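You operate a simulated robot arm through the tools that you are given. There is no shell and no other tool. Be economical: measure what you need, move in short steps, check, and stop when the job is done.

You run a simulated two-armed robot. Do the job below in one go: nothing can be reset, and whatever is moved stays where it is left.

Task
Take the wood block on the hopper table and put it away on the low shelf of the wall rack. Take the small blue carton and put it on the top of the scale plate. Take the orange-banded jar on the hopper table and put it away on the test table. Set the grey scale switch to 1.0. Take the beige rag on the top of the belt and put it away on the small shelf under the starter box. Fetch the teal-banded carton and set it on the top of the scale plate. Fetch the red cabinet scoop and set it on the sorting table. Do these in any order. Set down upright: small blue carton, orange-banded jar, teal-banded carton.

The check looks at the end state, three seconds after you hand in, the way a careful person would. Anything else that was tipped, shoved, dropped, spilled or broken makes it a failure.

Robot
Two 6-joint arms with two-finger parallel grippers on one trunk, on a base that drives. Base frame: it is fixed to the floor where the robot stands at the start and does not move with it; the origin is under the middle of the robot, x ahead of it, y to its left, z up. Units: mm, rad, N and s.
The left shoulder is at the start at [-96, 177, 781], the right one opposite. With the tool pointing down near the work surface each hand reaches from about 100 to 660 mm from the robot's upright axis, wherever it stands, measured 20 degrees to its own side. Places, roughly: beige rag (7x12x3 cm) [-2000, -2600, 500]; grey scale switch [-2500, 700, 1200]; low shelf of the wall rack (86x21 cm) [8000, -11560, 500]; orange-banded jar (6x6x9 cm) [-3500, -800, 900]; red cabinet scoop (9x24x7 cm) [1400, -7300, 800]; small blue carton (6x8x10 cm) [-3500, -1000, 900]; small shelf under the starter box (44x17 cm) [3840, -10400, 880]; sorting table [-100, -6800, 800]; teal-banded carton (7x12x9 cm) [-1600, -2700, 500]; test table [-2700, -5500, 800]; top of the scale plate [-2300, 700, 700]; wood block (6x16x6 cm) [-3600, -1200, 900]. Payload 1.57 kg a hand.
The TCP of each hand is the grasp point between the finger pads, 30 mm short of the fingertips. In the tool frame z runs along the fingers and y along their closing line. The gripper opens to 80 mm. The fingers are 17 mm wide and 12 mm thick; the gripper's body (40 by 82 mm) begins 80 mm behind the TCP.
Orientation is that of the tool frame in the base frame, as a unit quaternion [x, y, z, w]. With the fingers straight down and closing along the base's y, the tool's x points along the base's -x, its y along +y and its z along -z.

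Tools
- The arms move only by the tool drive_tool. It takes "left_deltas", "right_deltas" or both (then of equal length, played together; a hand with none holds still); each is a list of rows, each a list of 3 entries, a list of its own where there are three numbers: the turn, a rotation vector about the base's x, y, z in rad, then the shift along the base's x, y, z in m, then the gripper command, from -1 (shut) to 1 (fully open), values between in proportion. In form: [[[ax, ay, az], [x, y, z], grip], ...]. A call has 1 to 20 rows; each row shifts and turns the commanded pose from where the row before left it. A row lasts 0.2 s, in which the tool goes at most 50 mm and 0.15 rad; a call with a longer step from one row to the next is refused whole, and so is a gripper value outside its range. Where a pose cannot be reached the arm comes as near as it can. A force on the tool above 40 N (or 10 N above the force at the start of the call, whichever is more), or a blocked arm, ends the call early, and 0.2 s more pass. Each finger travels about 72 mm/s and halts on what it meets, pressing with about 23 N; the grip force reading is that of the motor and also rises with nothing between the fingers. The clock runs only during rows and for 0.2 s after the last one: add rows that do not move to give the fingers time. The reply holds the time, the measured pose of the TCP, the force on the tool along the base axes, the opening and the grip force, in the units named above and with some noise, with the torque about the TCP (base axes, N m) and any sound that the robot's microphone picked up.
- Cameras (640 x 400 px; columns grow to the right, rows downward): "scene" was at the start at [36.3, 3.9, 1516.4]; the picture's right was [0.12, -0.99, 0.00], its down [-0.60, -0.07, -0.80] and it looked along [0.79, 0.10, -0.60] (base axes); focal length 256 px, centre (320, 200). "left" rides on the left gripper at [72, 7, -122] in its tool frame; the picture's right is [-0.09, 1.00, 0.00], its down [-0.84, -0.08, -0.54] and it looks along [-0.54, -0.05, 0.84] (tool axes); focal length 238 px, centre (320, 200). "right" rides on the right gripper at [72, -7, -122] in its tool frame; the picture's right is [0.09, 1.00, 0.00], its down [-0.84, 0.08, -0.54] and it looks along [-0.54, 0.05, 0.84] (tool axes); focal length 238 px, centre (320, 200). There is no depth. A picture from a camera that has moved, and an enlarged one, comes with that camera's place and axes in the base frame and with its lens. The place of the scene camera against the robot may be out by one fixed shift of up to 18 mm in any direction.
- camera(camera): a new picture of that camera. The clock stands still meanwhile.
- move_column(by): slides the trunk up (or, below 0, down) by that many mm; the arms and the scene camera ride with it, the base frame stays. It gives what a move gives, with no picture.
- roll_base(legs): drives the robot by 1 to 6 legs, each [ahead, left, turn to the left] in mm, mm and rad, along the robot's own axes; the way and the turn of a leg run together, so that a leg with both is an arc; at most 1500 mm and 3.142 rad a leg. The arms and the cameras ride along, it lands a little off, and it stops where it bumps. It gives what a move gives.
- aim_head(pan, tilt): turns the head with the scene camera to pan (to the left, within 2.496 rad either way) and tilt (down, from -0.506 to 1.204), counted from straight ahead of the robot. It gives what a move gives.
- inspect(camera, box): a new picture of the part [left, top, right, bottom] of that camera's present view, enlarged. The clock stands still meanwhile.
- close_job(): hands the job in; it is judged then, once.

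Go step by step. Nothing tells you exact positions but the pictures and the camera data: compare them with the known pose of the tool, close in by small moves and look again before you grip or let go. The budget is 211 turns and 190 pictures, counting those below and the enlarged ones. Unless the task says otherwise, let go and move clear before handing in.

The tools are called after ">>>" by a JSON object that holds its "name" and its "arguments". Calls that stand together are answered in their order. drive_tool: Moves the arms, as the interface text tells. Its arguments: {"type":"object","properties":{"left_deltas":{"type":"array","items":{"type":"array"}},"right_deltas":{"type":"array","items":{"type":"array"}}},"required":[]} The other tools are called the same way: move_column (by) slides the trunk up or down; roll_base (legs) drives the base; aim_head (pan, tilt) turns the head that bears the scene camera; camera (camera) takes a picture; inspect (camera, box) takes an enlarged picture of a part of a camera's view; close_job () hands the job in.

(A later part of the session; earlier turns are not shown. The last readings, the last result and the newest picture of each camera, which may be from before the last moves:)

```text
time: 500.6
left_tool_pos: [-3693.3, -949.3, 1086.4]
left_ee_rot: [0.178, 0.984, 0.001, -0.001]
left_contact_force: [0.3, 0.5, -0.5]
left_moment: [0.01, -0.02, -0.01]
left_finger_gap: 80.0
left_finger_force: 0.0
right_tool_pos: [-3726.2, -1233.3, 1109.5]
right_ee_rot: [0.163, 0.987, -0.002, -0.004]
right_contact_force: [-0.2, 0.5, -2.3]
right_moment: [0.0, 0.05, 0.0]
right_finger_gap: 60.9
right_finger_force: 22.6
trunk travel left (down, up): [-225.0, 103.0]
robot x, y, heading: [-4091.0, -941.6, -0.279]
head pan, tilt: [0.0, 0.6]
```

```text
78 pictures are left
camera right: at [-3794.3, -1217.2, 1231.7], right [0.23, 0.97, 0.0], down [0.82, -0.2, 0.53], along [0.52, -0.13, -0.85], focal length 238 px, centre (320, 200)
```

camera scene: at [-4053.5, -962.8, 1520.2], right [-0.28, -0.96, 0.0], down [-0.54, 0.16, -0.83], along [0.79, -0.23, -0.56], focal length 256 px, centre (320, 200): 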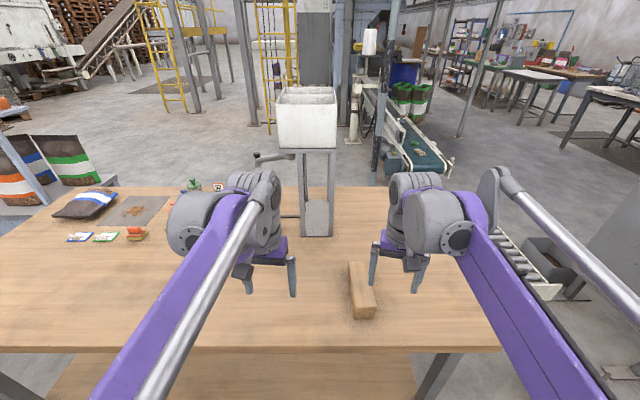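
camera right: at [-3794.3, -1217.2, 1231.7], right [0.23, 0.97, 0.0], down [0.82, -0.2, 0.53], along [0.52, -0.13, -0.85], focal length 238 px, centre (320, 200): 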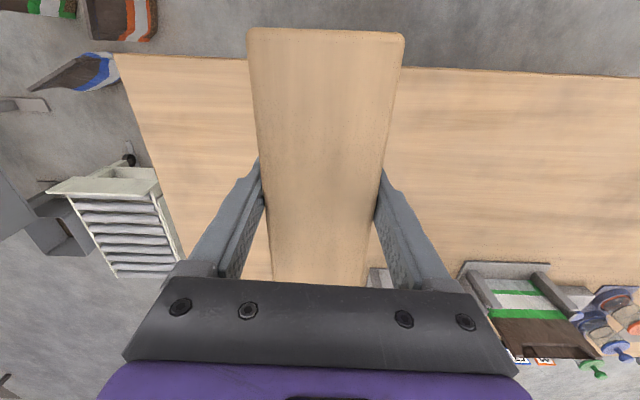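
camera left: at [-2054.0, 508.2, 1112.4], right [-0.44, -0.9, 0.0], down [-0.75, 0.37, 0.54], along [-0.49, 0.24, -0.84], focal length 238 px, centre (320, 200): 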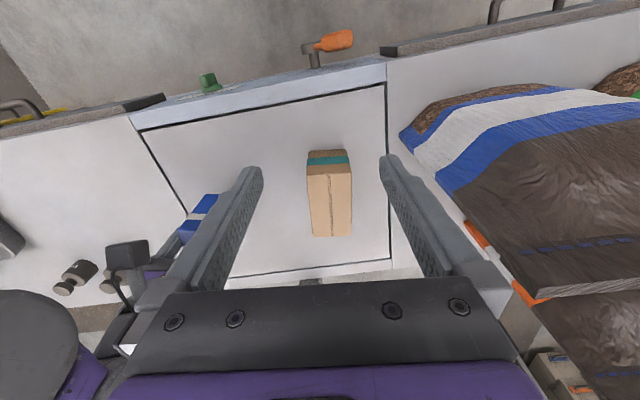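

Block held. I drive back out along the aisle.

>>> {"name": "roll_base", "arguments": {"legs": [[-717, -682, 0], [0, 0, 1.47], [-800, 0, 0], [-1430, -300, 0]]}}

```text
time: 521.3
left_tool_pos: [-5449.7, -3180.0, 1085.4]
left_ee_rot: [-0.535, 0.845, -0.001, -0.001]
left_contact_force: [0.7, -0.4, -0.2]
left_moment: [0.02, -0.01, -0.02]
left_finger_gap: 80.0
left_finger_force: 0.1
right_tool_pos: [-5171.0, -3235.8, 1109.6]
right_ee_rot: [-0.547, 0.837, -0.005, -0.002]
right_contact_force: [0.0, 0.4, -2.3]
right_moment: [-0.04, 0.02, 0.01]
right_finger_gap: 60.4
right_finger_force: 23.3
trunk travel left (down, up): [-225.0, 103.0]
robot x, y, heading: [-5489.5, -3575.7, 1.205]
head pan, tilt: [0.0, 0.6]
```

>>> {"name": "roll_base", "arguments": {"legs": [[-1411, 38, 0], [-13, -358, 0], [0, 0, 1.937], [-800, 0, 0], [-800, 0, 0], [0, -720, 0]]}}

```text
time: 550.3
left_tool_pos: [-4464.8, -4409.9, 1086.2]
left_ee_rot: [0.999, -0.048, 0.001, 0.0]
left_contact_force: [0.5, 1.1, -0.1]
left_moment: [0.0, -0.03, 0.03]
left_finger_gap: 80.0
left_finger_force: 0.0
right_tool_pos: [-4507.3, -4128.4, 1112.1]
right_ee_rot: [0.999, -0.034, 0.004, -0.002]
right_contact_force: [0.4, 0.6, -3.0]
right_moment: [0.02, -0.03, 0.01]
right_finger_gap: 59.7
right_finger_force: 23.2
trunk travel left (down, up): [-225.0, 103.0]
robot x, y, heading: [-4085.7, -4317.6, 3.12]
head pan, tilt: [0.0, 0.6]
```

>>> {"name": "roll_base", "arguments": {"legs": [[-1379, -348, 0], [0, 0, -1.75], [800, -501, 0]]}}

>>> {"name": "camera", "arguments": {"camera": "scene"}}

>>> {"name": "camera", "arguments": {"camera": "left"}}

```text
time: 566.0
left_tool_pos: [-2113.1, -2890.8, 1084.8]
left_ee_rot: [-0.606, 0.795, 0.0, -0.001]
left_contact_force: [0.5, -0.3, -0.1]
left_moment: [0.01, -0.02, -0.03]
left_finger_gap: 80.0
left_finger_force: 0.1
right_tool_pos: [-1826.6, -2895.8, 1110.6]
right_ee_rot: [-0.618, 0.786, -0.003, -0.003]
right_contact_force: [0.7, 0.4, -2.3]
right_moment: [0.0, -0.01, 0.0]
right_finger_gap: 59.7
right_finger_force: 22.8
trunk travel left (down, up): [-225.0, 103.0]
robot x, y, heading: [-2081.0, -3289.6, 1.381]
head pan, tilt: [0.0, 0.6]
```

```text
77 pictures are left
camera scene: at [-2084.2, -3244.2, 1520.2], right [0.98, -0.19, 0.0], down [-0.1, -0.56, -0.82], along [0.15, 0.81, -0.57], focal length 256 px, centre (320, 200)
```

scene: 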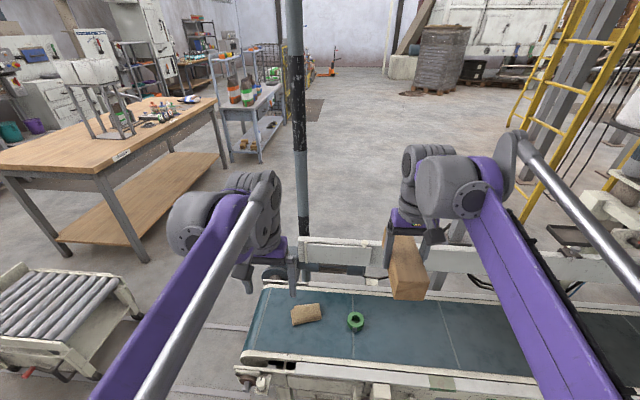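

```text
76 pictures are left
camera left: at [-2136.6, -2958.9, 1208.2], right [-0.94, 0.35, 0.0], down [0.29, 0.79, 0.54], along [0.19, 0.51, -0.84], focal length 238 px, centre (320, 200)
```

left: 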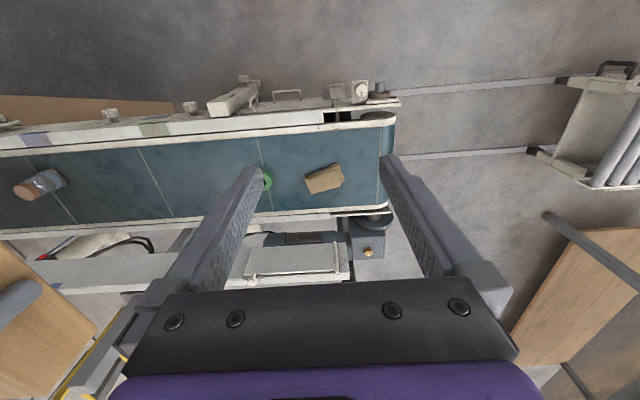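

The rag is near (-2018,-2597). I roll in, lower the trunk, and look again.

>>> {"name": "roll_base", "arguments": {"legs": [[120, -30, 0]]}}

>>> {"name": "move_column", "arguments": {"by": -220}}

>>> {"name": "drive_tool", "arguments": {"left_deltas": [[[0, 0, 0], [0.003, 0.03, -0.02], 1], [[0, 0, 0], [0.003, 0.03, -0.03], 1], [[0, 0, 0], [0.003, 0.03, -0.03], 1], [[0, 0, 0], [0, 0.03, -0.03], 1], [[0, 0, 0], [0, 0.02, -0.04], 1], [[0, 0, 0], [0, 0, -0.04], 1], [[0, 0, 0], [0, 0, 0], 1]]}}

>>> {"name": "camera", "arguments": {"camera": "left"}}

```text
time: 567.3
left_tool_pos: [-2060.3, -2779.7, 1084.4]
left_ee_rot: [-0.607, 0.795, 0.0, 0.0]
left_contact_force: [0.3, 0.2, 0.3]
left_moment: [0.0, 0.02, -0.02]
left_finger_gap: 80.1
left_finger_force: 0.1
right_tool_pos: [-1776.2, -2786.0, 1109.7]
right_ee_rot: [-0.618, 0.786, -0.005, -0.002]
right_contact_force: [0.7, 0.3, -1.7]
right_moment: [-0.02, 0.0, 0.0]
right_finger_gap: 59.6
right_finger_force: 23.2
trunk travel left (down, up): [-225.0, 103.0]
robot x, y, heading: [-2033.0, -3174.8, 1.384]
head pan, tilt: [0.0, 0.6]
```

```text
time: 569.6
left_tool_pos: [-2060.3, -2781.5, 866.3]
left_ee_rot: [-0.607, 0.795, 0.0, -0.001]
left_contact_force: [-0.6, 1.0, 0.0]
left_moment: [-0.01, 0.03, -0.02]
left_finger_gap: 79.7
left_finger_force: 0.1
right_tool_pos: [-1775.0, -2785.9, 890.5]
right_ee_rot: [-0.618, 0.786, -0.005, -0.002]
right_contact_force: [-0.2, 0.5, -2.8]
right_moment: [-0.02, 0.02, 0.03]
right_finger_gap: 59.5
right_finger_force: 23.0
trunk travel left (down, up): [-5.0, 323.0]
robot x, y, heading: [-2034.7, -3172.4, 1.383]
head pan, tilt: [0.0, 0.6]
```

```text
time: 571.2
left_tool_pos: [-2051.2, -2639.9, 675.2]
left_ee_rot: [-0.607, 0.795, 0.0, 0.0]
left_contact_force: [-0.3, -0.2, 0.5]
left_moment: [-0.01, 0.01, 0.0]
left_finger_gap: 80.0
left_finger_force: 0.1
right_tool_pos: [-1774.9, -2785.5, 891.5]
right_ee_rot: [-0.618, 0.786, -0.004, -0.002]
right_contact_force: [-0.4, 0.3, -2.5]
right_moment: [-0.03, -0.01, 0.01]
right_finger_gap: 59.5
right_finger_force: 22.6
trunk travel left (down, up): [-5.0, 323.0]
robot x, y, heading: [-2032.9, -3175.0, 1.382]
head pan, tilt: [0.0, 0.6]
```

```text
75 pictures are left
camera left: at [-2075.3, -2708.0, 798.0], right [-0.94, 0.35, 0.0], down [0.3, 0.79, 0.54], along [0.19, 0.51, -0.84], focal length 238 px, centre (320, 200)
```

left: 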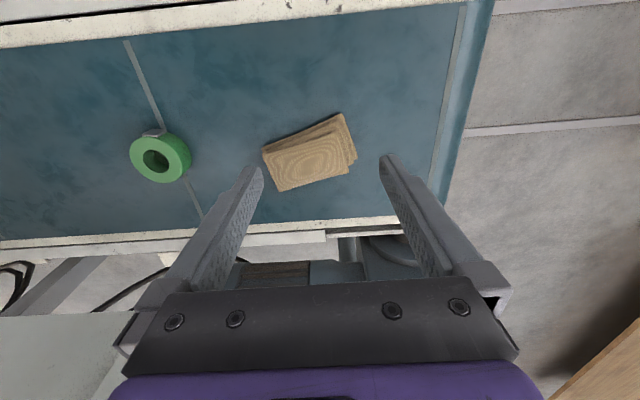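

The rag lies along x (about 3.6°), 70 mm wide. I rotate the hand by -1.14 rad and centre above it.

>>> {"name": "drive_tool", "arguments": {"left_deltas": [[[0, 0, -0.1425], [0.008, 0.012, -0.01], 1], [[0, 0, -0.1425], [0.008, 0.012, -0.01], 1], [[0, 0, -0.1425], [0.008, 0.012, -0.01], 1], [[0, 0, -0.1425], [0.01, 0.012, -0.01], 1], [[0, 0, -0.1425], [0, 0, -0.02], 1], [[0, 0, -0.1425], [0, 0, -0.02], 1], [[0, 0, -0.1425], [0, 0, -0.02], 1], [[0, 0, -0.1425], [0, 0, 0], 1], [[0, 0, 0], [0, 0, 0], 1]]}}

>>> {"name": "camera", "arguments": {"camera": "left"}}

```text
time: 573.2
left_tool_pos: [-2017.0, -2591.9, 575.6]
left_ee_rot: [-0.08, 0.997, 0.0, -0.001]
left_contact_force: [0.3, 0.2, 0.1]
left_moment: [0.01, 0.0, 0.01]
left_finger_gap: 79.9
left_finger_force: 0.1
right_tool_pos: [-1775.3, -2785.1, 889.7]
right_ee_rot: [-0.618, 0.786, -0.005, -0.002]
right_contact_force: [0.3, 0.1, -3.2]
right_moment: [0.05, 0.01, -0.02]
right_finger_gap: 59.8
right_finger_force: 22.9
trunk travel left (down, up): [-5.0, 323.0]
robot x, y, heading: [-2033.6, -3175.2, 1.386]
head pan, tilt: [0.0, 0.6]
```

```text
74 pictures are left
camera left: at [-2088.8, -2597.6, 698.3], right [-0.07, 1.0, 0.0], down [0.84, 0.06, 0.54], along [0.54, 0.04, -0.84], focal length 238 px, centre (320, 200)
```

left: 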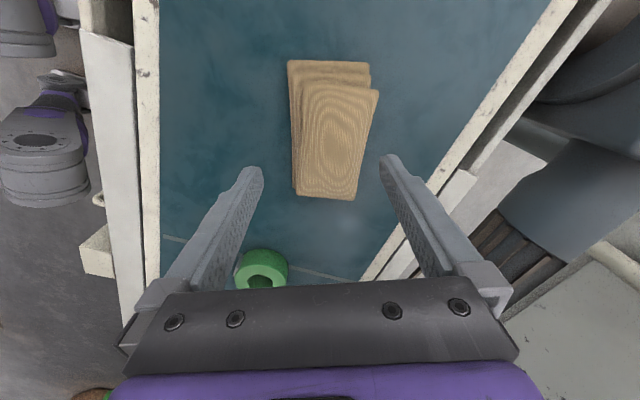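

I shift 9 mm, turn slightly and descend to just above the belt, then close.

>>> {"name": "drive_tool", "arguments": {"left_deltas": [[[0, 0, -0.03], [0, 0.0085, -0.03], 1], [[0, 0, 0], [0, 0, -0.03], 1], [[0, 0, 0], [0, 0, -0.016], 1], [[0, 0, 0], [0, 0, 0], 1]]}}

>>> {"name": "camera", "arguments": {"camera": "left"}}

```text
time: 574.2
left_tool_pos: [-2018.0, -2584.0, 499.4]
left_ee_rot: [-0.067, 0.998, 0.0, 0.0]
left_contact_force: [0.8, -0.2, -0.6]
left_moment: [-0.01, 0.0, -0.01]
left_finger_gap: 79.9
left_finger_force: 0.0
right_tool_pos: [-1774.8, -2785.4, 891.2]
right_ee_rot: [-0.618, 0.786, -0.005, -0.002]
right_contact_force: [-0.7, -0.1, -2.6]
right_moment: [-0.01, -0.03, -0.02]
right_finger_gap: 59.8
right_finger_force: 22.8
trunk travel left (down, up): [-5.0, 323.0]
robot x, y, heading: [-2032.4, -3177.6, 1.386]
head pan, tilt: [0.0, 0.6]
```

```text
73 pictures are left
camera left: at [-2089.2, -2587.3, 621.7], right [-0.04, 1.0, 0.0], down [0.84, 0.04, 0.54], along [0.54, 0.02, -0.84], focal length 238 px, centre (320, 200)
```

left: 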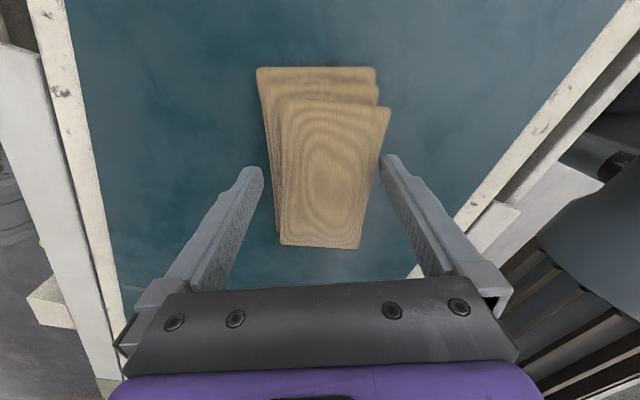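

>>> {"name": "drive_tool", "arguments": {"left_deltas": [[[0, 0, 0], [0, 0, -0.008], 1], [[0, 0, 0], [0, 0, -0.007], 1], [[0, 0, 0], [0, 0, 0], 1], [[0, 0, 0], [0, 0, 0], -1], [[0, 0, 0], [0, 0, 0], -1], [[0, 0, 0], [0, 0, 0], -1], [[0, 0, 0], [0, 0, 0], -1], [[0, 0, 0], [0, 0, 0.02], -1], [[0, 0, 0], [0, 0, 0.04], -1], [[0, 0, 0], [0, 0, 0], -1]]}}

>>> {"name": "camera", "arguments": {"camera": "left"}}

```text
time: 576.4
left_tool_pos: [-2017.2, -2583.3, 544.7]
left_ee_rot: [-0.067, 0.998, -0.001, -0.001]
left_contact_force: [0.2, -0.5, -0.8]
left_moment: [-0.01, -0.02, 0.0]
left_finger_gap: 68.4
left_finger_force: 22.8
right_tool_pos: [-1775.6, -2785.9, 891.9]
right_ee_rot: [-0.618, 0.786, -0.005, -0.002]
right_contact_force: [-0.1, -0.8, -2.2]
right_moment: [-0.04, 0.01, -0.03]
right_finger_gap: 59.8
right_finger_force: 22.5
trunk travel left (down, up): [-5.0, 323.0]
robot x, y, heading: [-2028.2, -3176.7, 1.385]
head pan, tilt: [0.0, 0.6]
```

```text
72 pictures are left
camera left: at [-2088.9, -2586.7, 667.0], right [-0.04, 1.0, 0.0], down [0.84, 0.04, 0.54], along [0.54, 0.02, -0.84], focal length 238 px, centre (320, 200)
```

left: 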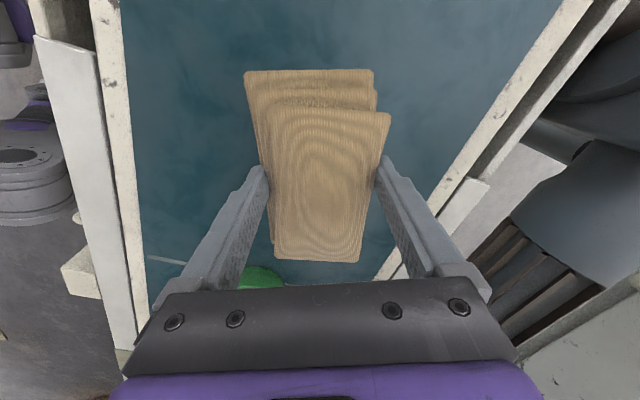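

Rag held. I lift, turn the hand back, retract, raise the trunk and back off to look for the way east.

>>> {"name": "drive_tool", "arguments": {"left_deltas": [[[0, 0, 0], [0, 0, 0.045], -1], [[0, 0, 0], [0, 0, 0.045], -1], [[0, 0, 0], [0, 0, 0.045], -1], [[0, 0, 0], [0, 0, 0.045], -1], [[0, 0, 0.1425], [0, -0.03, 0.02], -1], [[0, 0, 0.1425], [0, -0.03, 0.02], -1], [[0, 0, 0.1425], [-0.01, -0.03, 0.02], -1], [[0, 0, 0.1425], [-0.01, -0.03, 0.02], -1], [[0, 0, 0.1425], [-0.01, -0.03, 0.02], -1], [[0, 0, 0.1425], [-0.01, -0.03, 0], -1], [[0, 0, 0.1425], [0, -0.02, 0], -1], [[0, 0, 0.1425], [0, 0, 0], -1], [[0, 0, 0], [0, 0, 0], -1]]}}

>>> {"name": "move_column", "arguments": {"by": 220}}

>>> {"name": "roll_base", "arguments": {"legs": [[-700, 0, 0], [0, 0, -2.0]]}}

>>> {"name": "camera", "arguments": {"camera": "scene"}}

```text
time: 579.2
left_tool_pos: [-2057.3, -2782.4, 823.3]
left_ee_rot: [-0.596, 0.803, -0.001, -0.001]
left_contact_force: [-0.1, -0.6, -0.7]
left_moment: [-0.03, -0.04, -0.01]
left_finger_gap: 68.1
left_finger_force: 22.6
right_tool_pos: [-1776.1, -2785.6, 890.7]
right_ee_rot: [-0.619, 0.785, -0.005, -0.002]
right_contact_force: [-0.5, -1.1, -3.4]
right_moment: [0.02, 0.0, 0.03]
right_finger_gap: 59.8
right_finger_force: 23.3
trunk travel left (down, up): [-5.0, 323.0]
robot x, y, heading: [-2033.7, -3176.0, 1.388]
head pan, tilt: [0.0, 0.6]
```

```text
time: 581.5
left_tool_pos: [-2057.7, -2783.2, 1044.5]
left_ee_rot: [-0.595, 0.804, -0.001, -0.001]
left_contact_force: [0.3, -0.4, 0.7]
left_moment: [0.01, 0.01, 0.01]
left_finger_gap: 67.6
left_finger_force: 22.7
right_tool_pos: [-1775.5, -2785.7, 1111.7]
right_ee_rot: [-0.618, 0.786, -0.005, -0.002]
right_contact_force: [-0.8, -0.2, -2.2]
right_moment: [-0.01, 0.02, 0.0]
right_finger_gap: 59.9
right_finger_force: 22.8
trunk travel left (down, up): [-225.0, 103.0]
robot x, y, heading: [-2034.4, -3175.7, 1.386]
head pan, tilt: [0.0, 0.6]
```

```text
time: 590.2
left_tool_pos: [-1798.6, -4004.6, 1043.6]
left_ee_rot: [0.362, 0.932, 0.0, -0.001]
left_contact_force: [0.5, 0.0, -1.8]
left_moment: [0.02, 0.03, 0.01]
left_finger_gap: 66.9
left_finger_force: 22.1
right_tool_pos: [-1921.1, -4259.3, 1111.9]
right_ee_rot: [0.335, 0.942, -0.001, -0.005]
right_contact_force: [0.4, 0.1, -3.4]
right_moment: [0.0, 0.02, 0.02]
right_finger_gap: 59.8
right_finger_force: 22.6
trunk travel left (down, up): [-225.0, 103.0]
robot x, y, heading: [-2164.6, -3861.4, -0.626]
head pan, tilt: [0.0, 0.6]
```

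```text
71 pictures are left
camera scene: at [-2132.7, -3896.1, 1520.2], right [-0.59, -0.81, 0.0], down [-0.46, 0.33, -0.82], along [0.67, -0.49, -0.57], focal length 256 px, centre (320, 200)
```

scene: 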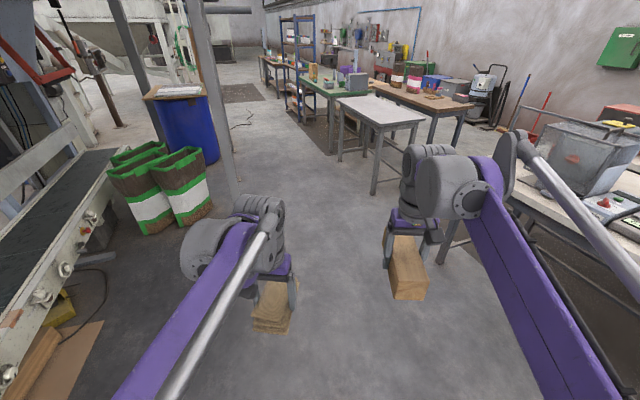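

I see the aisle going southeast between the post/bags and the tables. I drive along it and look again.

>>> {"name": "roll_base", "arguments": {"legs": [[1240, 132, 0], [1240, 132, 0]]}}

>>> {"name": "camera", "arguments": {"camera": "scene"}}

```text
time: 602.3
left_tool_pos: [358.7, -5245.4, 1044.3]
left_ee_rot: [0.361, 0.933, -0.001, -0.001]
left_contact_force: [0.3, -0.3, -0.6]
left_moment: [-0.02, -0.01, 0.01]
left_finger_gap: 65.5
left_finger_force: 23.4
right_tool_pos: [238.1, -5500.9, 1109.4]
right_ee_rot: [0.332, 0.943, -0.001, -0.005]
right_contact_force: [-0.1, -0.6, -2.6]
right_moment: [0.01, 0.03, 0.01]
right_finger_gap: 59.8
right_finger_force: 22.8
trunk travel left (down, up): [-225.0, 103.0]
robot x, y, heading: [-4.8, -5103.3, -0.625]
head pan, tilt: [0.0, 0.6]
```

```text
70 pictures are left
camera scene: at [23.7, -5138.9, 1520.2], right [-0.59, -0.81, 0.0], down [-0.46, 0.33, -0.82], along [0.67, -0.48, -0.57], focal length 256 px, centre (320, 200)
```

scene: 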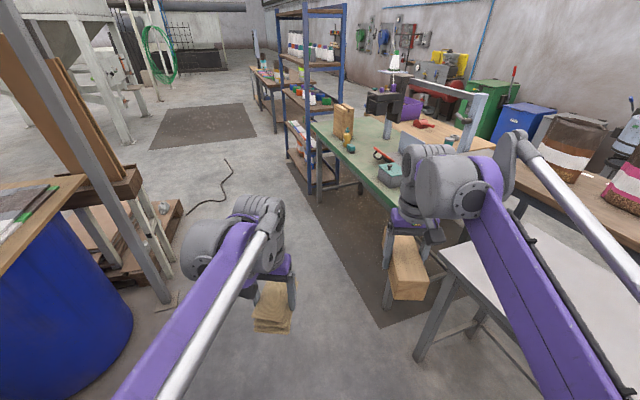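

The red scoop is on the bench behind the green table, and the sorting table is the wooden one on the right. I'll continue past the blue shelf toward the starter box first.

>>> {"name": "roll_base", "arguments": {"legs": [[0, 0, 0.395], [1350, -225, 0]]}}

>>> {"name": "camera", "arguments": {"camera": "scene"}}

>>> {"name": "aim_head", "arguments": {"pan": -0.7, "tilt": 0.35}}

>>> {"name": "camera", "arguments": {"camera": "scene"}}

```text
time: 610.3
left_tool_pos: [1636.0, -5625.7, 1044.3]
left_ee_rot: [0.172, 0.985, 0.0, -0.001]
left_contact_force: [0.3, 0.1, -1.1]
left_moment: [-0.01, -0.02, 0.06]
left_finger_gap: 65.5
left_finger_force: 22.8
right_tool_pos: [1620.1, -5908.0, 1110.1]
right_ee_rot: [0.143, 0.99, -0.002, -0.005]
right_contact_force: [0.2, 0.0, -2.3]
right_moment: [0.02, 0.0, 0.01]
right_finger_gap: 59.5
right_finger_force: 22.8
trunk travel left (down, up): [-225.0, 103.0]
robot x, y, heading: [1244.3, -5633.3, -0.236]
head pan, tilt: [0.0, 0.6]
```

```text
69 pictures are left
camera scene: at [1281.4, -5650.5, 1520.2], right [-0.23, -0.97, 0.0], down [-0.55, 0.13, -0.82], along [0.8, -0.19, -0.57], focal length 256 px, centre (320, 200)
```

scene: 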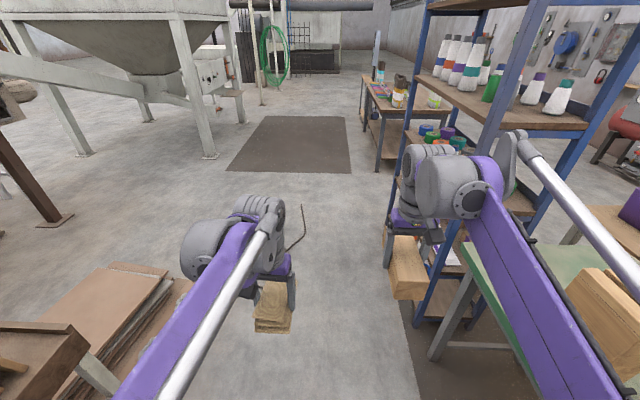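

```text
time: 611.4
left_tool_pos: [1635.7, -5625.7, 1043.8]
left_ee_rot: [0.172, 0.985, 0.001, -0.001]
left_contact_force: [-0.4, 0.0, -0.6]
left_moment: [0.01, -0.02, -0.01]
left_finger_gap: 65.5
left_finger_force: 22.7
right_tool_pos: [1620.0, -5907.2, 1111.4]
right_ee_rot: [0.143, 0.99, -0.002, -0.005]
right_contact_force: [-0.2, -0.8, -2.7]
right_moment: [0.0, 0.0, 0.0]
right_finger_gap: 59.9
right_finger_force: 23.6
trunk travel left (down, up): [-225.0, 103.0]
robot x, y, heading: [1246.2, -5632.5, -0.238]
head pan, tilt: [-0.7, 0.351]
```

```text
68 pictures are left
camera scene: at [1250.7, -5704.8, 1542.9], right [-0.8, -0.59, 0.0], down [-0.2, 0.28, -0.94], along [0.56, -0.76, -0.34], focal length 256 px, centre (320, 200)
```

scene: 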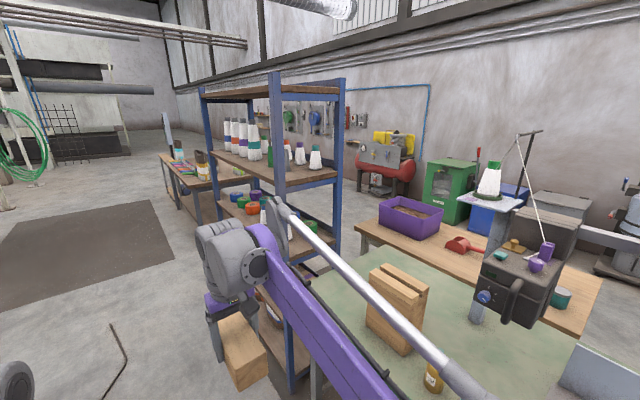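

The passage between the blue shelf and the floor cable is narrow-ish. I extend the right hand to pull that elbow in and go straight along the shelf.

>>> {"name": "drive_tool", "arguments": {"right_deltas": [[[0, 0, 0], [0.042, -0.009, 0.01], -1], [[0, 0, 0], [0.042, -0.009, 0.01], -1], [[0, 0, 0], [0.042, -0.009, 0], -1], [[0, 0, 0], [0, 0, 0], -1]]}}

>>> {"name": "roll_base", "arguments": {"legs": [[850, -90, 0]]}}

>>> {"name": "aim_head", "arguments": {"pan": -0.3, "tilt": 0.6}}

>>> {"name": "camera", "arguments": {"camera": "scene"}}

>>> {"name": "aim_head", "arguments": {"pan": -1.2, "tilt": 0.5}}

>>> {"name": "camera", "arguments": {"camera": "scene"}}

```text
time: 612.4
left_tool_pos: [1635.0, -5623.9, 1044.6]
left_ee_rot: [0.172, 0.985, 0.0, 0.0]
left_contact_force: [-0.2, -0.3, -1.0]
left_moment: [0.0, 0.04, -0.01]
left_finger_gap: 65.1
left_finger_force: 22.9
right_tool_pos: [1728.6, -5929.1, 1117.1]
right_ee_rot: [0.142, 0.99, -0.002, -0.006]
right_contact_force: [0.3, 0.1, -1.7]
right_moment: [-0.03, -0.01, -0.04]
right_finger_gap: 59.8
right_finger_force: 22.9
right hand out of reach, approached as far as the arm can: row 3
trunk travel left (down, up): [-225.0, 103.0]
robot x, y, heading: [1246.6, -5631.0, -0.237]
head pan, tilt: [-0.7, 0.351]
```

```text
time: 616.9
left_tool_pos: [2440.7, -5908.4, 1045.0]
left_ee_rot: [0.172, 0.985, 0.0, 0.0]
left_contact_force: [0.9, 0.2, -0.1]
left_moment: [0.0, 0.02, 0.0]
left_finger_gap: 65.0
left_finger_force: 22.9
right_tool_pos: [2535.4, -6215.3, 1117.0]
right_ee_rot: [0.141, 0.99, -0.002, -0.004]
right_contact_force: [0.3, -0.7, -2.2]
right_moment: [0.0, 0.01, 0.01]
right_finger_gap: 59.5
right_finger_force: 23.3
trunk travel left (down, up): [-225.0, 103.0]
robot x, y, heading: [2048.3, -5914.6, -0.233]
head pan, tilt: [-0.7, 0.351]
```

```text
time: 617.8
left_tool_pos: [2441.9, -5907.9, 1044.3]
left_ee_rot: [0.171, 0.985, 0.0, -0.001]
left_contact_force: [0.9, 0.7, 0.1]
left_moment: [-0.01, 0.01, 0.03]
left_finger_gap: 65.4
left_finger_force: 22.9
right_tool_pos: [2534.8, -6214.6, 1117.8]
right_ee_rot: [0.142, 0.99, -0.002, -0.004]
right_contact_force: [-0.3, -0.6, -2.4]
right_moment: [0.01, 0.04, -0.01]
right_finger_gap: 59.8
right_finger_force: 22.9
trunk travel left (down, up): [-225.0, 103.0]
robot x, y, heading: [2052.1, -5916.5, -0.234]
head pan, tilt: [-0.3, 0.6]
```

```text
67 pictures are left
camera scene: at [2077.0, -5959.6, 1520.2], right [-0.51, -0.86, 0.0], down [-0.49, 0.29, -0.83], along [0.71, -0.42, -0.56], focal length 256 px, centre (320, 200)
```

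scene: 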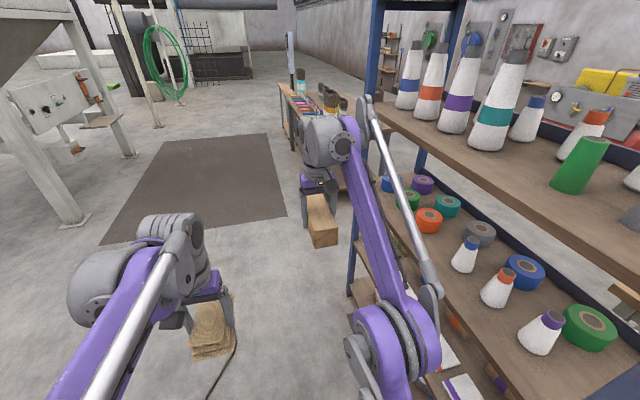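

```text
time: 619.0
left_tool_pos: [2441.8, -5908.9, 1043.9]
left_ee_rot: [0.171, 0.985, 0.0, -0.001]
left_contact_force: [0.3, -0.1, 0.2]
left_moment: [-0.01, 0.0, -0.02]
left_finger_gap: 65.2
left_finger_force: 23.1
right_tool_pos: [2534.3, -6213.5, 1118.9]
right_ee_rot: [0.141, 0.99, -0.002, -0.004]
right_contact_force: [-0.3, -0.1, -2.1]
right_moment: [0.0, -0.06, -0.02]
right_finger_gap: 59.9
right_finger_force: 22.9
trunk travel left (down, up): [-225.0, 103.0]
robot x, y, heading: [2049.7, -5916.5, -0.235]
head pan, tilt: [-1.201, 0.499]
```

```text
66 pictures are left
camera scene: at [2013.4, -6004.8, 1529.3], right [-0.99, -0.14, 0.0], down [-0.07, 0.47, -0.88], along [0.12, -0.87, -0.48], focal length 256 px, centre (320, 200)
```

scene: 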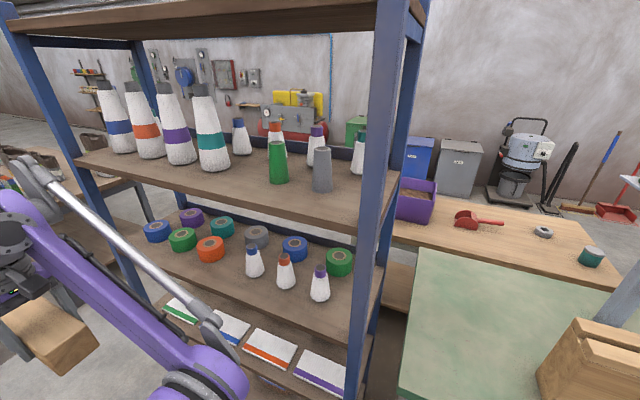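

>>> {"name": "roll_base", "arguments": {"legs": [[900, -75, 0], [1300, 0, 0]]}}

>>> {"name": "aim_head", "arguments": {"pan": -0.6, "tilt": 0.4}}

>>> {"name": "camera", "arguments": {"camera": "scene"}}

>>> {"name": "aim_head", "arguments": {"pan": -1.5, "tilt": 0.4}}

>>> {"name": "camera", "arguments": {"camera": "scene"}}

```text
time: 629.9
left_tool_pos: [4576.7, -6494.8, 1044.7]
left_ee_rot: [0.172, 0.985, 0.0, -0.001]
left_contact_force: [0.1, 0.5, -0.9]
left_moment: [-0.01, 0.01, 0.01]
left_finger_gap: 64.9
left_finger_force: 23.5
right_tool_pos: [4670.1, -6800.0, 1117.0]
right_ee_rot: [0.142, 0.99, -0.002, -0.005]
right_contact_force: [0.3, 0.5, -2.2]
right_moment: [-0.01, 0.04, 0.02]
right_finger_gap: 59.7
right_finger_force: 22.9
trunk travel left (down, up): [-225.0, 103.0]
robot x, y, heading: [4189.6, -6500.4, -0.241]
head pan, tilt: [-1.201, 0.499]
```

```text
time: 630.9
left_tool_pos: [4575.7, -6495.3, 1045.2]
left_ee_rot: [0.171, 0.985, 0.0, -0.002]
left_contact_force: [-0.8, 0.0, -0.4]
left_moment: [-0.01, 0.0, 0.02]
left_finger_gap: 64.8
left_finger_force: 23.4
right_tool_pos: [4670.3, -6799.2, 1118.3]
right_ee_rot: [0.141, 0.99, -0.002, -0.005]
right_contact_force: [0.3, 0.2, -3.3]
right_moment: [0.01, 0.0, 0.0]
right_finger_gap: 60.0
right_finger_force: 23.3
trunk travel left (down, up): [-225.0, 103.0]
robot x, y, heading: [4181.4, -6503.9, -0.234]
head pan, tilt: [-0.6, 0.4]
```

```text
65 pictures are left
camera scene: at [4198.4, -6568.3, 1538.4], right [-0.74, -0.67, 0.0], down [-0.26, 0.29, -0.92], along [0.62, -0.68, -0.39], focal length 256 px, centre (320, 200)
```

scene: 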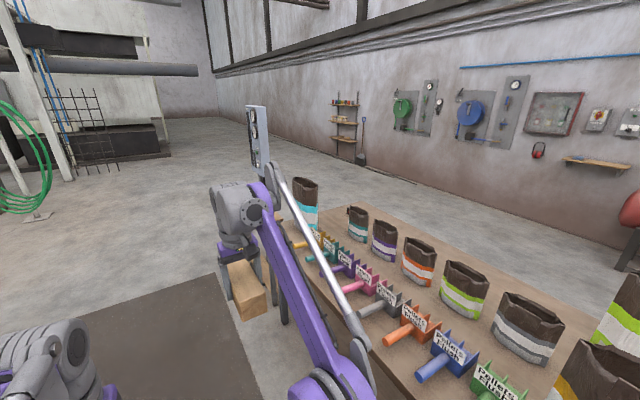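

```text
time: 632.1
left_tool_pos: [4577.3, -6493.9, 1044.6]
left_ee_rot: [0.172, 0.985, 0.001, -0.001]
left_contact_force: [0.0, 0.1, -0.7]
left_moment: [0.0, 0.03, -0.02]
left_finger_gap: 65.2
left_finger_force: 23.0
right_tool_pos: [4669.1, -6799.9, 1118.2]
right_ee_rot: [0.142, 0.99, -0.002, -0.004]
right_contact_force: [-0.2, -1.2, -2.7]
right_moment: [0.04, -0.01, 0.01]
right_finger_gap: 59.8
right_finger_force: 22.6
trunk travel left (down, up): [-225.0, 103.0]
robot x, y, heading: [4184.4, -6502.5, -0.236]
head pan, tilt: [-1.499, 0.4]
```

```text
64 pictures are left
camera scene: at [4121.3, -6591.0, 1538.4], right [-0.99, 0.16, 0.0], down [0.06, 0.38, -0.92], along [-0.15, -0.91, -0.39], focal length 256 px, centre (320, 200)
```

scene: 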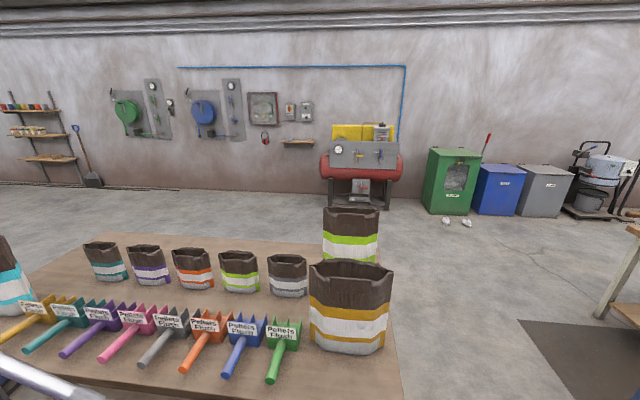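

The small shelf is on the wall right under the two starter boxes, and the wall rack is further left. There is a ~0.9 m gap west of the pellet table; I go back, turn, and drive through it toward the wall.

>>> {"name": "roll_base", "arguments": {"legs": [[-745, 0, 0], [0, 0, -1.571]]}}

>>> {"name": "aim_head", "arguments": {"pan": 0, "tilt": 0.6}}

>>> {"name": "camera", "arguments": {"camera": "scene"}}

```text
time: 640.0
left_tool_pos: [3470.2, -6719.6, 1042.9]
left_ee_rot: [0.819, 0.574, 0.001, -0.001]
left_contact_force: [0.7, 0.4, -1.0]
left_moment: [-0.02, -0.02, 0.0]
left_finger_gap: 65.1
left_finger_force: 23.1
right_tool_pos: [3165.0, -6812.0, 1117.6]
right_ee_rot: [0.8, 0.6, 0.002, -0.005]
right_contact_force: [0.2, 0.0, -3.0]
right_moment: [0.02, -0.02, 0.02]
right_finger_gap: 59.7
right_finger_force: 22.8
trunk travel left (down, up): [-225.0, 103.0]
robot x, y, heading: [3461.5, -6326.1, -1.802]
head pan, tilt: [-1.499, 0.4]
```

```text
time: 641.6
left_tool_pos: [3470.0, -6719.0, 1044.3]
left_ee_rot: [0.818, 0.575, 0.001, 0.0]
left_contact_force: [-0.2, -0.3, 0.1]
left_moment: [0.03, 0.0, 0.01]
left_finger_gap: 65.3
left_finger_force: 23.0
right_tool_pos: [3165.7, -6812.0, 1118.0]
right_ee_rot: [0.8, 0.599, 0.002, -0.005]
right_contact_force: [-0.1, -0.7, -2.3]
right_moment: [0.0, 0.02, 0.04]
right_finger_gap: 59.7
right_finger_force: 22.5
trunk travel left (down, up): [-225.0, 103.0]
robot x, y, heading: [3463.8, -6326.7, -1.803]
head pan, tilt: [0.0, 0.6]
```

```text
63 pictures are left
camera scene: at [3441.1, -6381.9, 1520.2], right [-0.97, 0.23, 0.0], down [0.13, 0.55, -0.83], along [-0.19, -0.8, -0.56], focal length 256 px, centre (320, 200)
```

scene: 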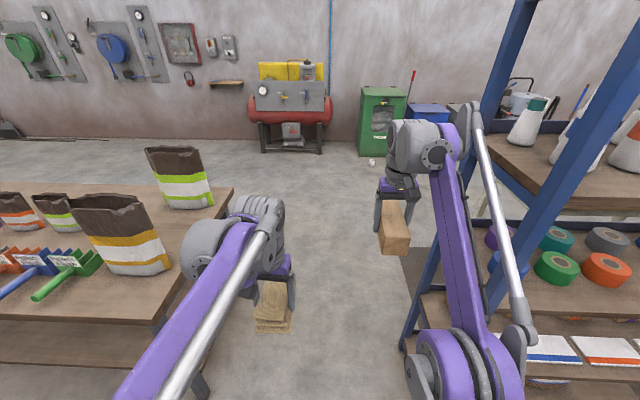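

>>> {"name": "roll_base", "arguments": {"legs": [[1430, 60, 0], [950, 750, 0]]}}

>>> {"name": "camera", "arguments": {"camera": "scene"}}

```text
time: 655.3
left_tool_pos: [3698.1, -9232.5, 1044.2]
left_ee_rot: [0.82, 0.573, 0.001, 0.0]
left_contact_force: [0.1, 0.8, -0.8]
left_moment: [0.01, 0.02, -0.02]
left_finger_gap: 65.2
left_finger_force: 22.7
right_tool_pos: [3392.0, -9324.9, 1117.4]
right_ee_rot: [0.803, 0.596, 0.002, -0.005]
right_contact_force: [0.0, 0.4, -3.5]
right_moment: [0.02, -0.02, 0.01]
right_finger_gap: 59.7
right_finger_force: 23.0
trunk travel left (down, up): [-225.0, 103.0]
robot x, y, heading: [3690.5, -8844.0, -1.809]
head pan, tilt: [0.0, 0.6]
```

```text
62 pictures are left
camera scene: at [3670.6, -8895.2, 1520.2], right [-0.97, 0.24, 0.0], down [0.13, 0.55, -0.82], along [-0.2, -0.8, -0.57], focal length 256 px, centre (320, 200)
```

scene: 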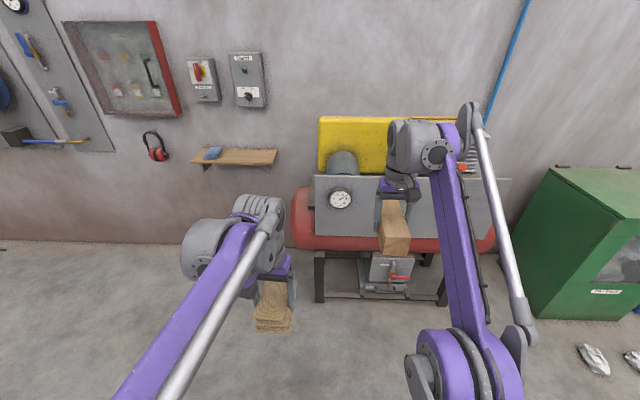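

The small shelf holds a blue item at its left. I retract the block hand and drive to stand in front of the shelf, left of the compressor.

>>> {"name": "drive_tool", "arguments": {"right_deltas": [[[0, 0, 0], [0.01, 0.04, 0.01], -1], [[0, 0, 0], [0.01, 0.04, 0.01], -1], [[0, 0, 0], [0.007, 0.032, 0.01], -1], [[0, 0, 0], [0, 0, 0], -1]]}}

>>> {"name": "roll_base", "arguments": {"legs": [[0, 500, 0], [820, 0, 0]]}}

>>> {"name": "camera", "arguments": {"camera": "scene"}}

>>> {"name": "camera", "arguments": {"camera": "left"}}

```text
time: 656.3
left_tool_pos: [3697.2, -9233.5, 1044.8]
left_ee_rot: [0.819, 0.573, 0.001, -0.001]
left_contact_force: [0.7, -0.3, -1.2]
left_moment: [0.0, 0.01, -0.03]
left_finger_gap: 65.3
left_finger_force: 22.5
right_tool_pos: [3418.6, -9213.4, 1147.0]
right_ee_rot: [0.802, 0.597, 0.003, -0.004]
right_contact_force: [0.0, -0.1, -2.3]
right_moment: [0.03, -0.02, -0.02]
right_finger_gap: 59.7
right_finger_force: 22.9
trunk travel left (down, up): [-225.0, 103.0]
robot x, y, heading: [3692.9, -8837.9, -1.817]
head pan, tilt: [0.0, 0.6]
```

```text
time: 665.2
left_tool_pos: [3998.9, -10148.6, 1044.7]
left_ee_rot: [0.818, 0.575, 0.001, -0.002]
left_contact_force: [0.4, -0.2, -1.6]
left_moment: [0.0, 0.03, 0.01]
left_finger_gap: 65.2
left_finger_force: 22.9
right_tool_pos: [3720.3, -10130.4, 1147.9]
right_ee_rot: [0.8, 0.6, 0.002, -0.005]
right_contact_force: [0.7, 0.5, -2.0]
right_moment: [-0.01, 0.02, -0.03]
right_finger_gap: 59.7
right_finger_force: 23.1
trunk travel left (down, up): [-225.0, 103.0]
robot x, y, heading: [3989.9, -9754.8, -1.806]
head pan, tilt: [0.0, 0.6]
```

```text
61 pictures are left
camera scene: at [3969.2, -9811.6, 1520.2], right [-0.97, 0.23, 0.0], down [0.13, 0.55, -0.82], along [-0.19, -0.8, -0.57], focal length 256 px, centre (320, 200)
```

scene: 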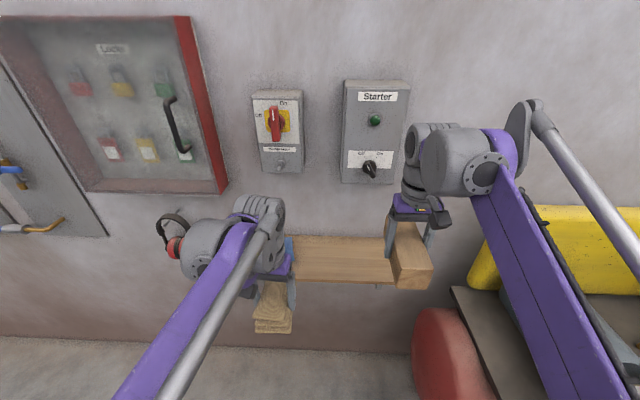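

```text
60 pictures are left
camera left: at [4029.6, -10083.8, 1167.1], right [0.91, -0.42, 0.0], down [-0.36, -0.76, 0.54], along [-0.23, -0.49, -0.84], focal length 238 px, centre (320, 200)
```

left: 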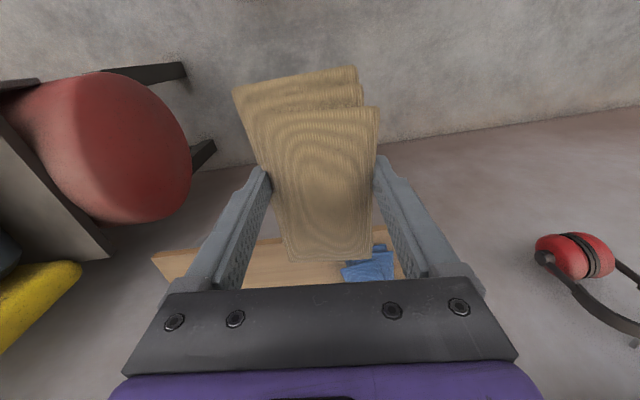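

The starter shelf is ahead, with a blue rag at its left end; the room beside it (under the "Starter" box) is free. I pull the block hand back, move closer, and turn the rag crosswise so it lies along the shelf.

>>> {"name": "drive_tool", "arguments": {"right_deltas": [[[0, 0, 0], [0.009, 0.037, 0.01], -1], [[0, 0, 0], [0.009, 0.037, 0.01], -1], [[0, 0, 0], [0.008, 0.03, 0.01], -1], [[0, 0, 0], [0, 0, 0], -1]]}}

>>> {"name": "roll_base", "arguments": {"legs": [[100, -20, 0]]}}

>>> {"name": "drive_tool", "arguments": {"left_deltas": [[[0, 0, -0.145], [0.004, 0.02, 0], -1], [[0, 0, -0.145], [0.004, 0.02, 0], -1], [[0, 0, -0.145], [0, 0.01, 0], -1], [[0, 0, -0.145], [0, 0, 0], -1], [[0, 0, -0.145], [0, 0, 0], -1], [[0, 0, -0.145], [0, 0, 0], -1], [[0, 0, -0.145], [0, 0, 0], -1], [[0, 0, -0.145], [0, 0, 0], -1], [[0, 0, -0.145], [0, 0, 0], -1], [[0, 0, -0.145], [0, 0, 0], -1], [[0, 0, 0], [0, 0, 0], -1]]}}

>>> {"name": "camera", "arguments": {"camera": "left"}}

>>> {"name": "camera", "arguments": {"camera": "scene"}}

```text
time: 666.2
left_tool_pos: [3997.8, -10148.9, 1043.5]
left_ee_rot: [0.819, 0.574, 0.0, 0.0]
left_contact_force: [0.7, -0.1, -1.1]
left_moment: [-0.03, 0.01, 0.05]
left_finger_gap: 65.2
left_finger_force: 22.9
right_tool_pos: [3745.1, -10026.6, 1178.2]
right_ee_rot: [0.8, 0.6, 0.001, -0.004]
right_contact_force: [0.3, -0.1, -2.1]
right_moment: [0.02, 0.0, -0.02]
right_finger_gap: 59.7
right_finger_force: 22.9
trunk travel left (down, up): [-225.0, 103.0]
robot x, y, heading: [3994.7, -9757.7, -1.806]
head pan, tilt: [0.0, 0.6]
```

```text
time: 667.4
left_tool_pos: [3955.8, -10241.6, 1043.4]
left_ee_rot: [0.818, 0.575, 0.001, -0.002]
left_contact_force: [0.0, -0.3, -0.6]
left_moment: [0.03, 0.01, -0.02]
left_finger_gap: 65.1
left_finger_force: 23.2
right_tool_pos: [3702.7, -10119.0, 1176.4]
right_ee_rot: [0.801, 0.599, 0.002, -0.004]
right_contact_force: [-0.6, 0.2, -1.6]
right_moment: [0.03, 0.0, 0.03]
right_finger_gap: 60.0
right_finger_force: 23.1
trunk travel left (down, up): [-225.0, 103.0]
robot x, y, heading: [3946.6, -9849.9, -1.805]
head pan, tilt: [0.0, 0.6]
```

```text
time: 669.8
left_tool_pos: [3963.5, -10191.0, 1044.7]
left_ee_rot: [0.994, -0.113, 0.001, 0.0]
left_contact_force: [-0.4, 0.1, -0.5]
left_moment: [0.05, 0.01, 0.0]
left_finger_gap: 65.1
left_finger_force: 22.9
right_tool_pos: [3703.8, -10119.8, 1177.4]
right_ee_rot: [0.801, 0.599, 0.002, -0.005]
right_contact_force: [-0.1, 0.0, -3.2]
right_moment: [0.01, -0.01, -0.04]
right_finger_gap: 59.7
right_finger_force: 23.1
trunk travel left (down, up): [-225.0, 103.0]
robot x, y, heading: [3947.6, -9849.6, -1.801]
head pan, tilt: [0.0, 0.6]
```

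```text
59 pictures are left
camera left: at [4032.6, -10214.6, 1167.3], right [-0.31, -0.95, 0.0], down [-0.8, 0.26, 0.54], along [-0.51, 0.17, -0.84], focal length 238 px, centre (320, 200)
```

left: 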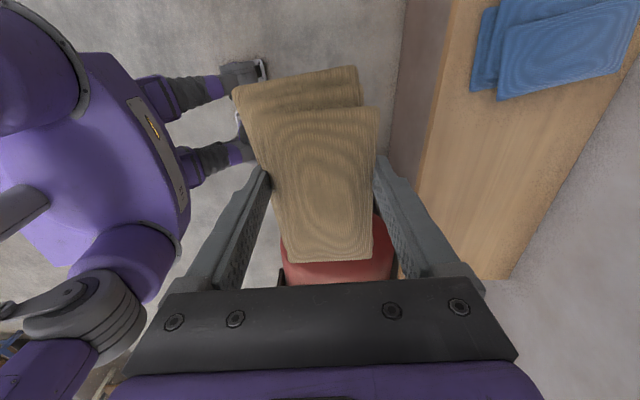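

```text
58 pictures are left
camera scene: at [3926.5, -9904.4, 1520.2], right [-0.97, 0.23, 0.0], down [0.13, 0.55, -0.83], along [-0.19, -0.8, -0.57], focal length 256 px, centre (320, 200)
```

scene: 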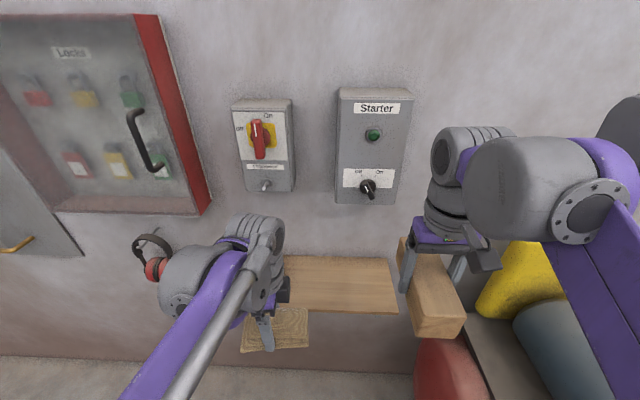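

Clear view of the shelf: top near z≈880, near edge through (3811,-10303). I carry the rag over it with a slight backward tilt to stay clear of the starter box.

>>> {"name": "drive_tool", "arguments": {"left_deltas": [[[-0.073, 0.017, 0], [-0.031, -0.0273, 0], -1], [[-0.073, 0.017, 0], [-0.031, -0.0273, 0], -1], [[0, 0, 0], [-0.031, -0.0273, 0], -1], [[0, 0, 0], [-0.031, -0.0273, -0.01], -1], [[0, 0, 0], [-0.031, -0.0273, -0.02], -1], [[0, 0, 0], [-0.0305, -0.0273, -0.02], -1], [[0, 0, 0], [0, 0, -0.02], -1], [[0, 0, 0], [0, 0, 0], -1]]}}

>>> {"name": "camera", "arguments": {"camera": "left"}}

>>> {"name": "camera", "arguments": {"camera": "scene"}}

```text
time: 671.6
left_tool_pos: [3778.1, -10356.5, 972.6]
left_ee_rot: [0.991, -0.112, -0.009, 0.074]
left_contact_force: [0.8, 0.3, -0.8]
left_moment: [-0.03, -0.01, 0.01]
left_finger_gap: 65.1
left_finger_force: 22.8
right_tool_pos: [3702.6, -10120.0, 1176.8]
right_ee_rot: [0.801, 0.598, 0.002, -0.005]
right_contact_force: [-0.9, -0.2, -2.6]
right_moment: [0.03, -0.03, 0.03]
right_finger_gap: 59.8
right_finger_force: 23.0
trunk travel left (down, up): [-225.0, 103.0]
robot x, y, heading: [3950.6, -9851.4, -1.81]
head pan, tilt: [0.0, 0.6]
```

```text
57 pictures are left
camera left: at [3850.6, -10360.9, 1095.4], right [-0.31, -0.94, 0.15], down [-0.78, 0.34, 0.52], along [-0.54, 0.05, -0.84], focal length 238 px, centre (320, 200)
```

left: 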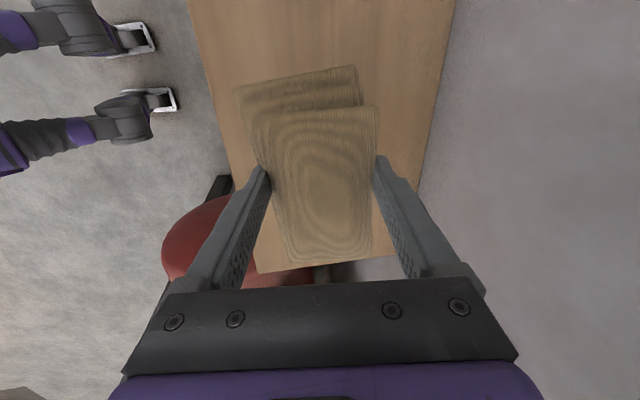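

```text
56 pictures are left
camera scene: at [3926.2, -9904.7, 1520.2], right [-0.97, 0.23, 0.0], down [0.13, 0.55, -0.82], along [-0.19, -0.8, -0.57], focal length 256 px, centre (320, 200)
```

scene: 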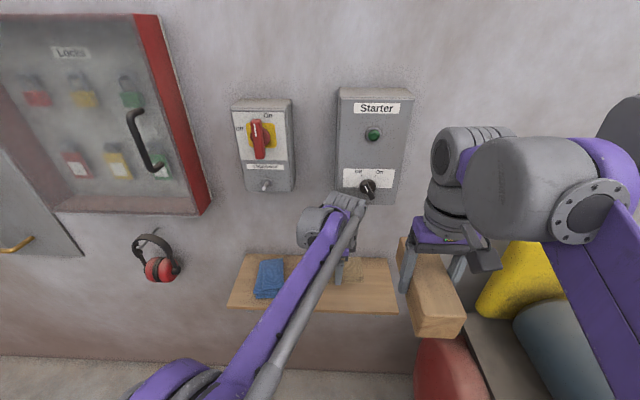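

Rag is well over the shelf. I lower until it touches.

>>> {"name": "drive_tool", "arguments": {"left_deltas": [[[0, 0, 0], [0, 0, -0.02], -1], [[0, 0, 0], [0, 0, -0.015], -1], [[0, 0, 0], [0, 0, -0.005], -1], [[0, 0, 0], [0, 0, -0.004], -1], [[0, 0, 0], [0, 0, -0.004], -1], [[0, 0, 0], [0, 0, -0.004], -1], [[0, 0, 0], [0, 0, 0], -1]]}}

```text
time: 673.2
left_tool_pos: [3777.7, -10354.9, 922.2]
left_ee_rot: [0.991, -0.112, -0.008, 0.074]
left_contact_force: [-0.3, -0.4, 0.3]
left_moment: [0.03, 0.0, -0.02]
left_finger_gap: 65.1
left_finger_force: 22.9
right_tool_pos: [3702.5, -10120.0, 1176.7]
right_ee_rot: [0.801, 0.599, 0.002, -0.005]
right_contact_force: [0.6, 0.1, -2.4]
right_moment: [0.0, 0.0, -0.01]
right_finger_gap: 59.8
right_finger_force: 22.6
trunk travel left (down, up): [-225.0, 103.0]
robot x, y, heading: [3947.3, -9852.2, -1.809]
head pan, tilt: [0.0, 0.6]
```

>>> {"name": "drive_tool", "arguments": {"left_deltas": [[[0, 0, 0], [0, 0, -0.004], -1], [[0, 0, 0], [0, 0, -0.004], -1], [[0, 0, 0], [0, 0, -0.004], -1], [[0, 0, 0], [0, 0, -0.004], -1], [[0, 0, 0], [0, 0, 0], -1]]}}

>>> {"name": "camera", "arguments": {"camera": "left"}}

```text
time: 674.2
left_tool_pos: [3777.6, -10354.1, 912.2]
left_ee_rot: [0.991, -0.111, -0.008, 0.075]
left_contact_force: [-0.2, 0.2, 17.9]
left_moment: [0.62, -0.09, 0.05]
left_finger_gap: 65.9
left_finger_force: 23.2
right_tool_pos: [3703.1, -10119.3, 1176.3]
right_ee_rot: [0.801, 0.599, 0.0, -0.004]
right_contact_force: [-0.2, -0.1, -1.7]
right_moment: [-0.04, 0.0, -0.02]
right_finger_gap: 59.9
right_finger_force: 23.0
trunk travel left (down, up): [-225.0, 103.0]
robot x, y, heading: [3948.1, -9851.1, -1.811]
head pan, tilt: [0.0, 0.6]
stopped in row 4 (left hand): the force on the tool passed its limit at 49 N (the readings are from after the stop); the commanded pose is now the measured one
```

```text
55 pictures are left
camera left: at [3851.5, -10359.8, 1033.7], right [-0.31, -0.94, 0.15], down [-0.78, 0.34, 0.52], along [-0.54, 0.04, -0.84], focal length 238 px, centre (320, 200)
```

left: 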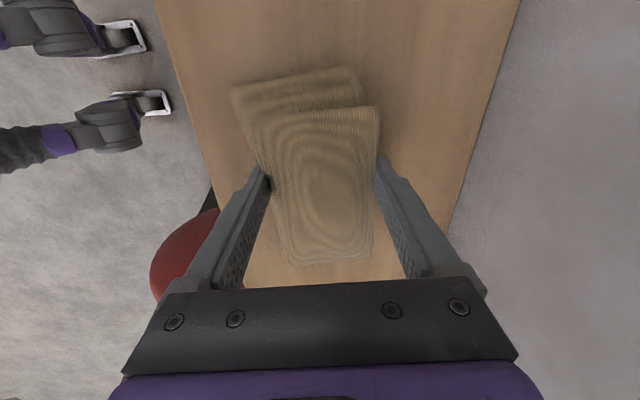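

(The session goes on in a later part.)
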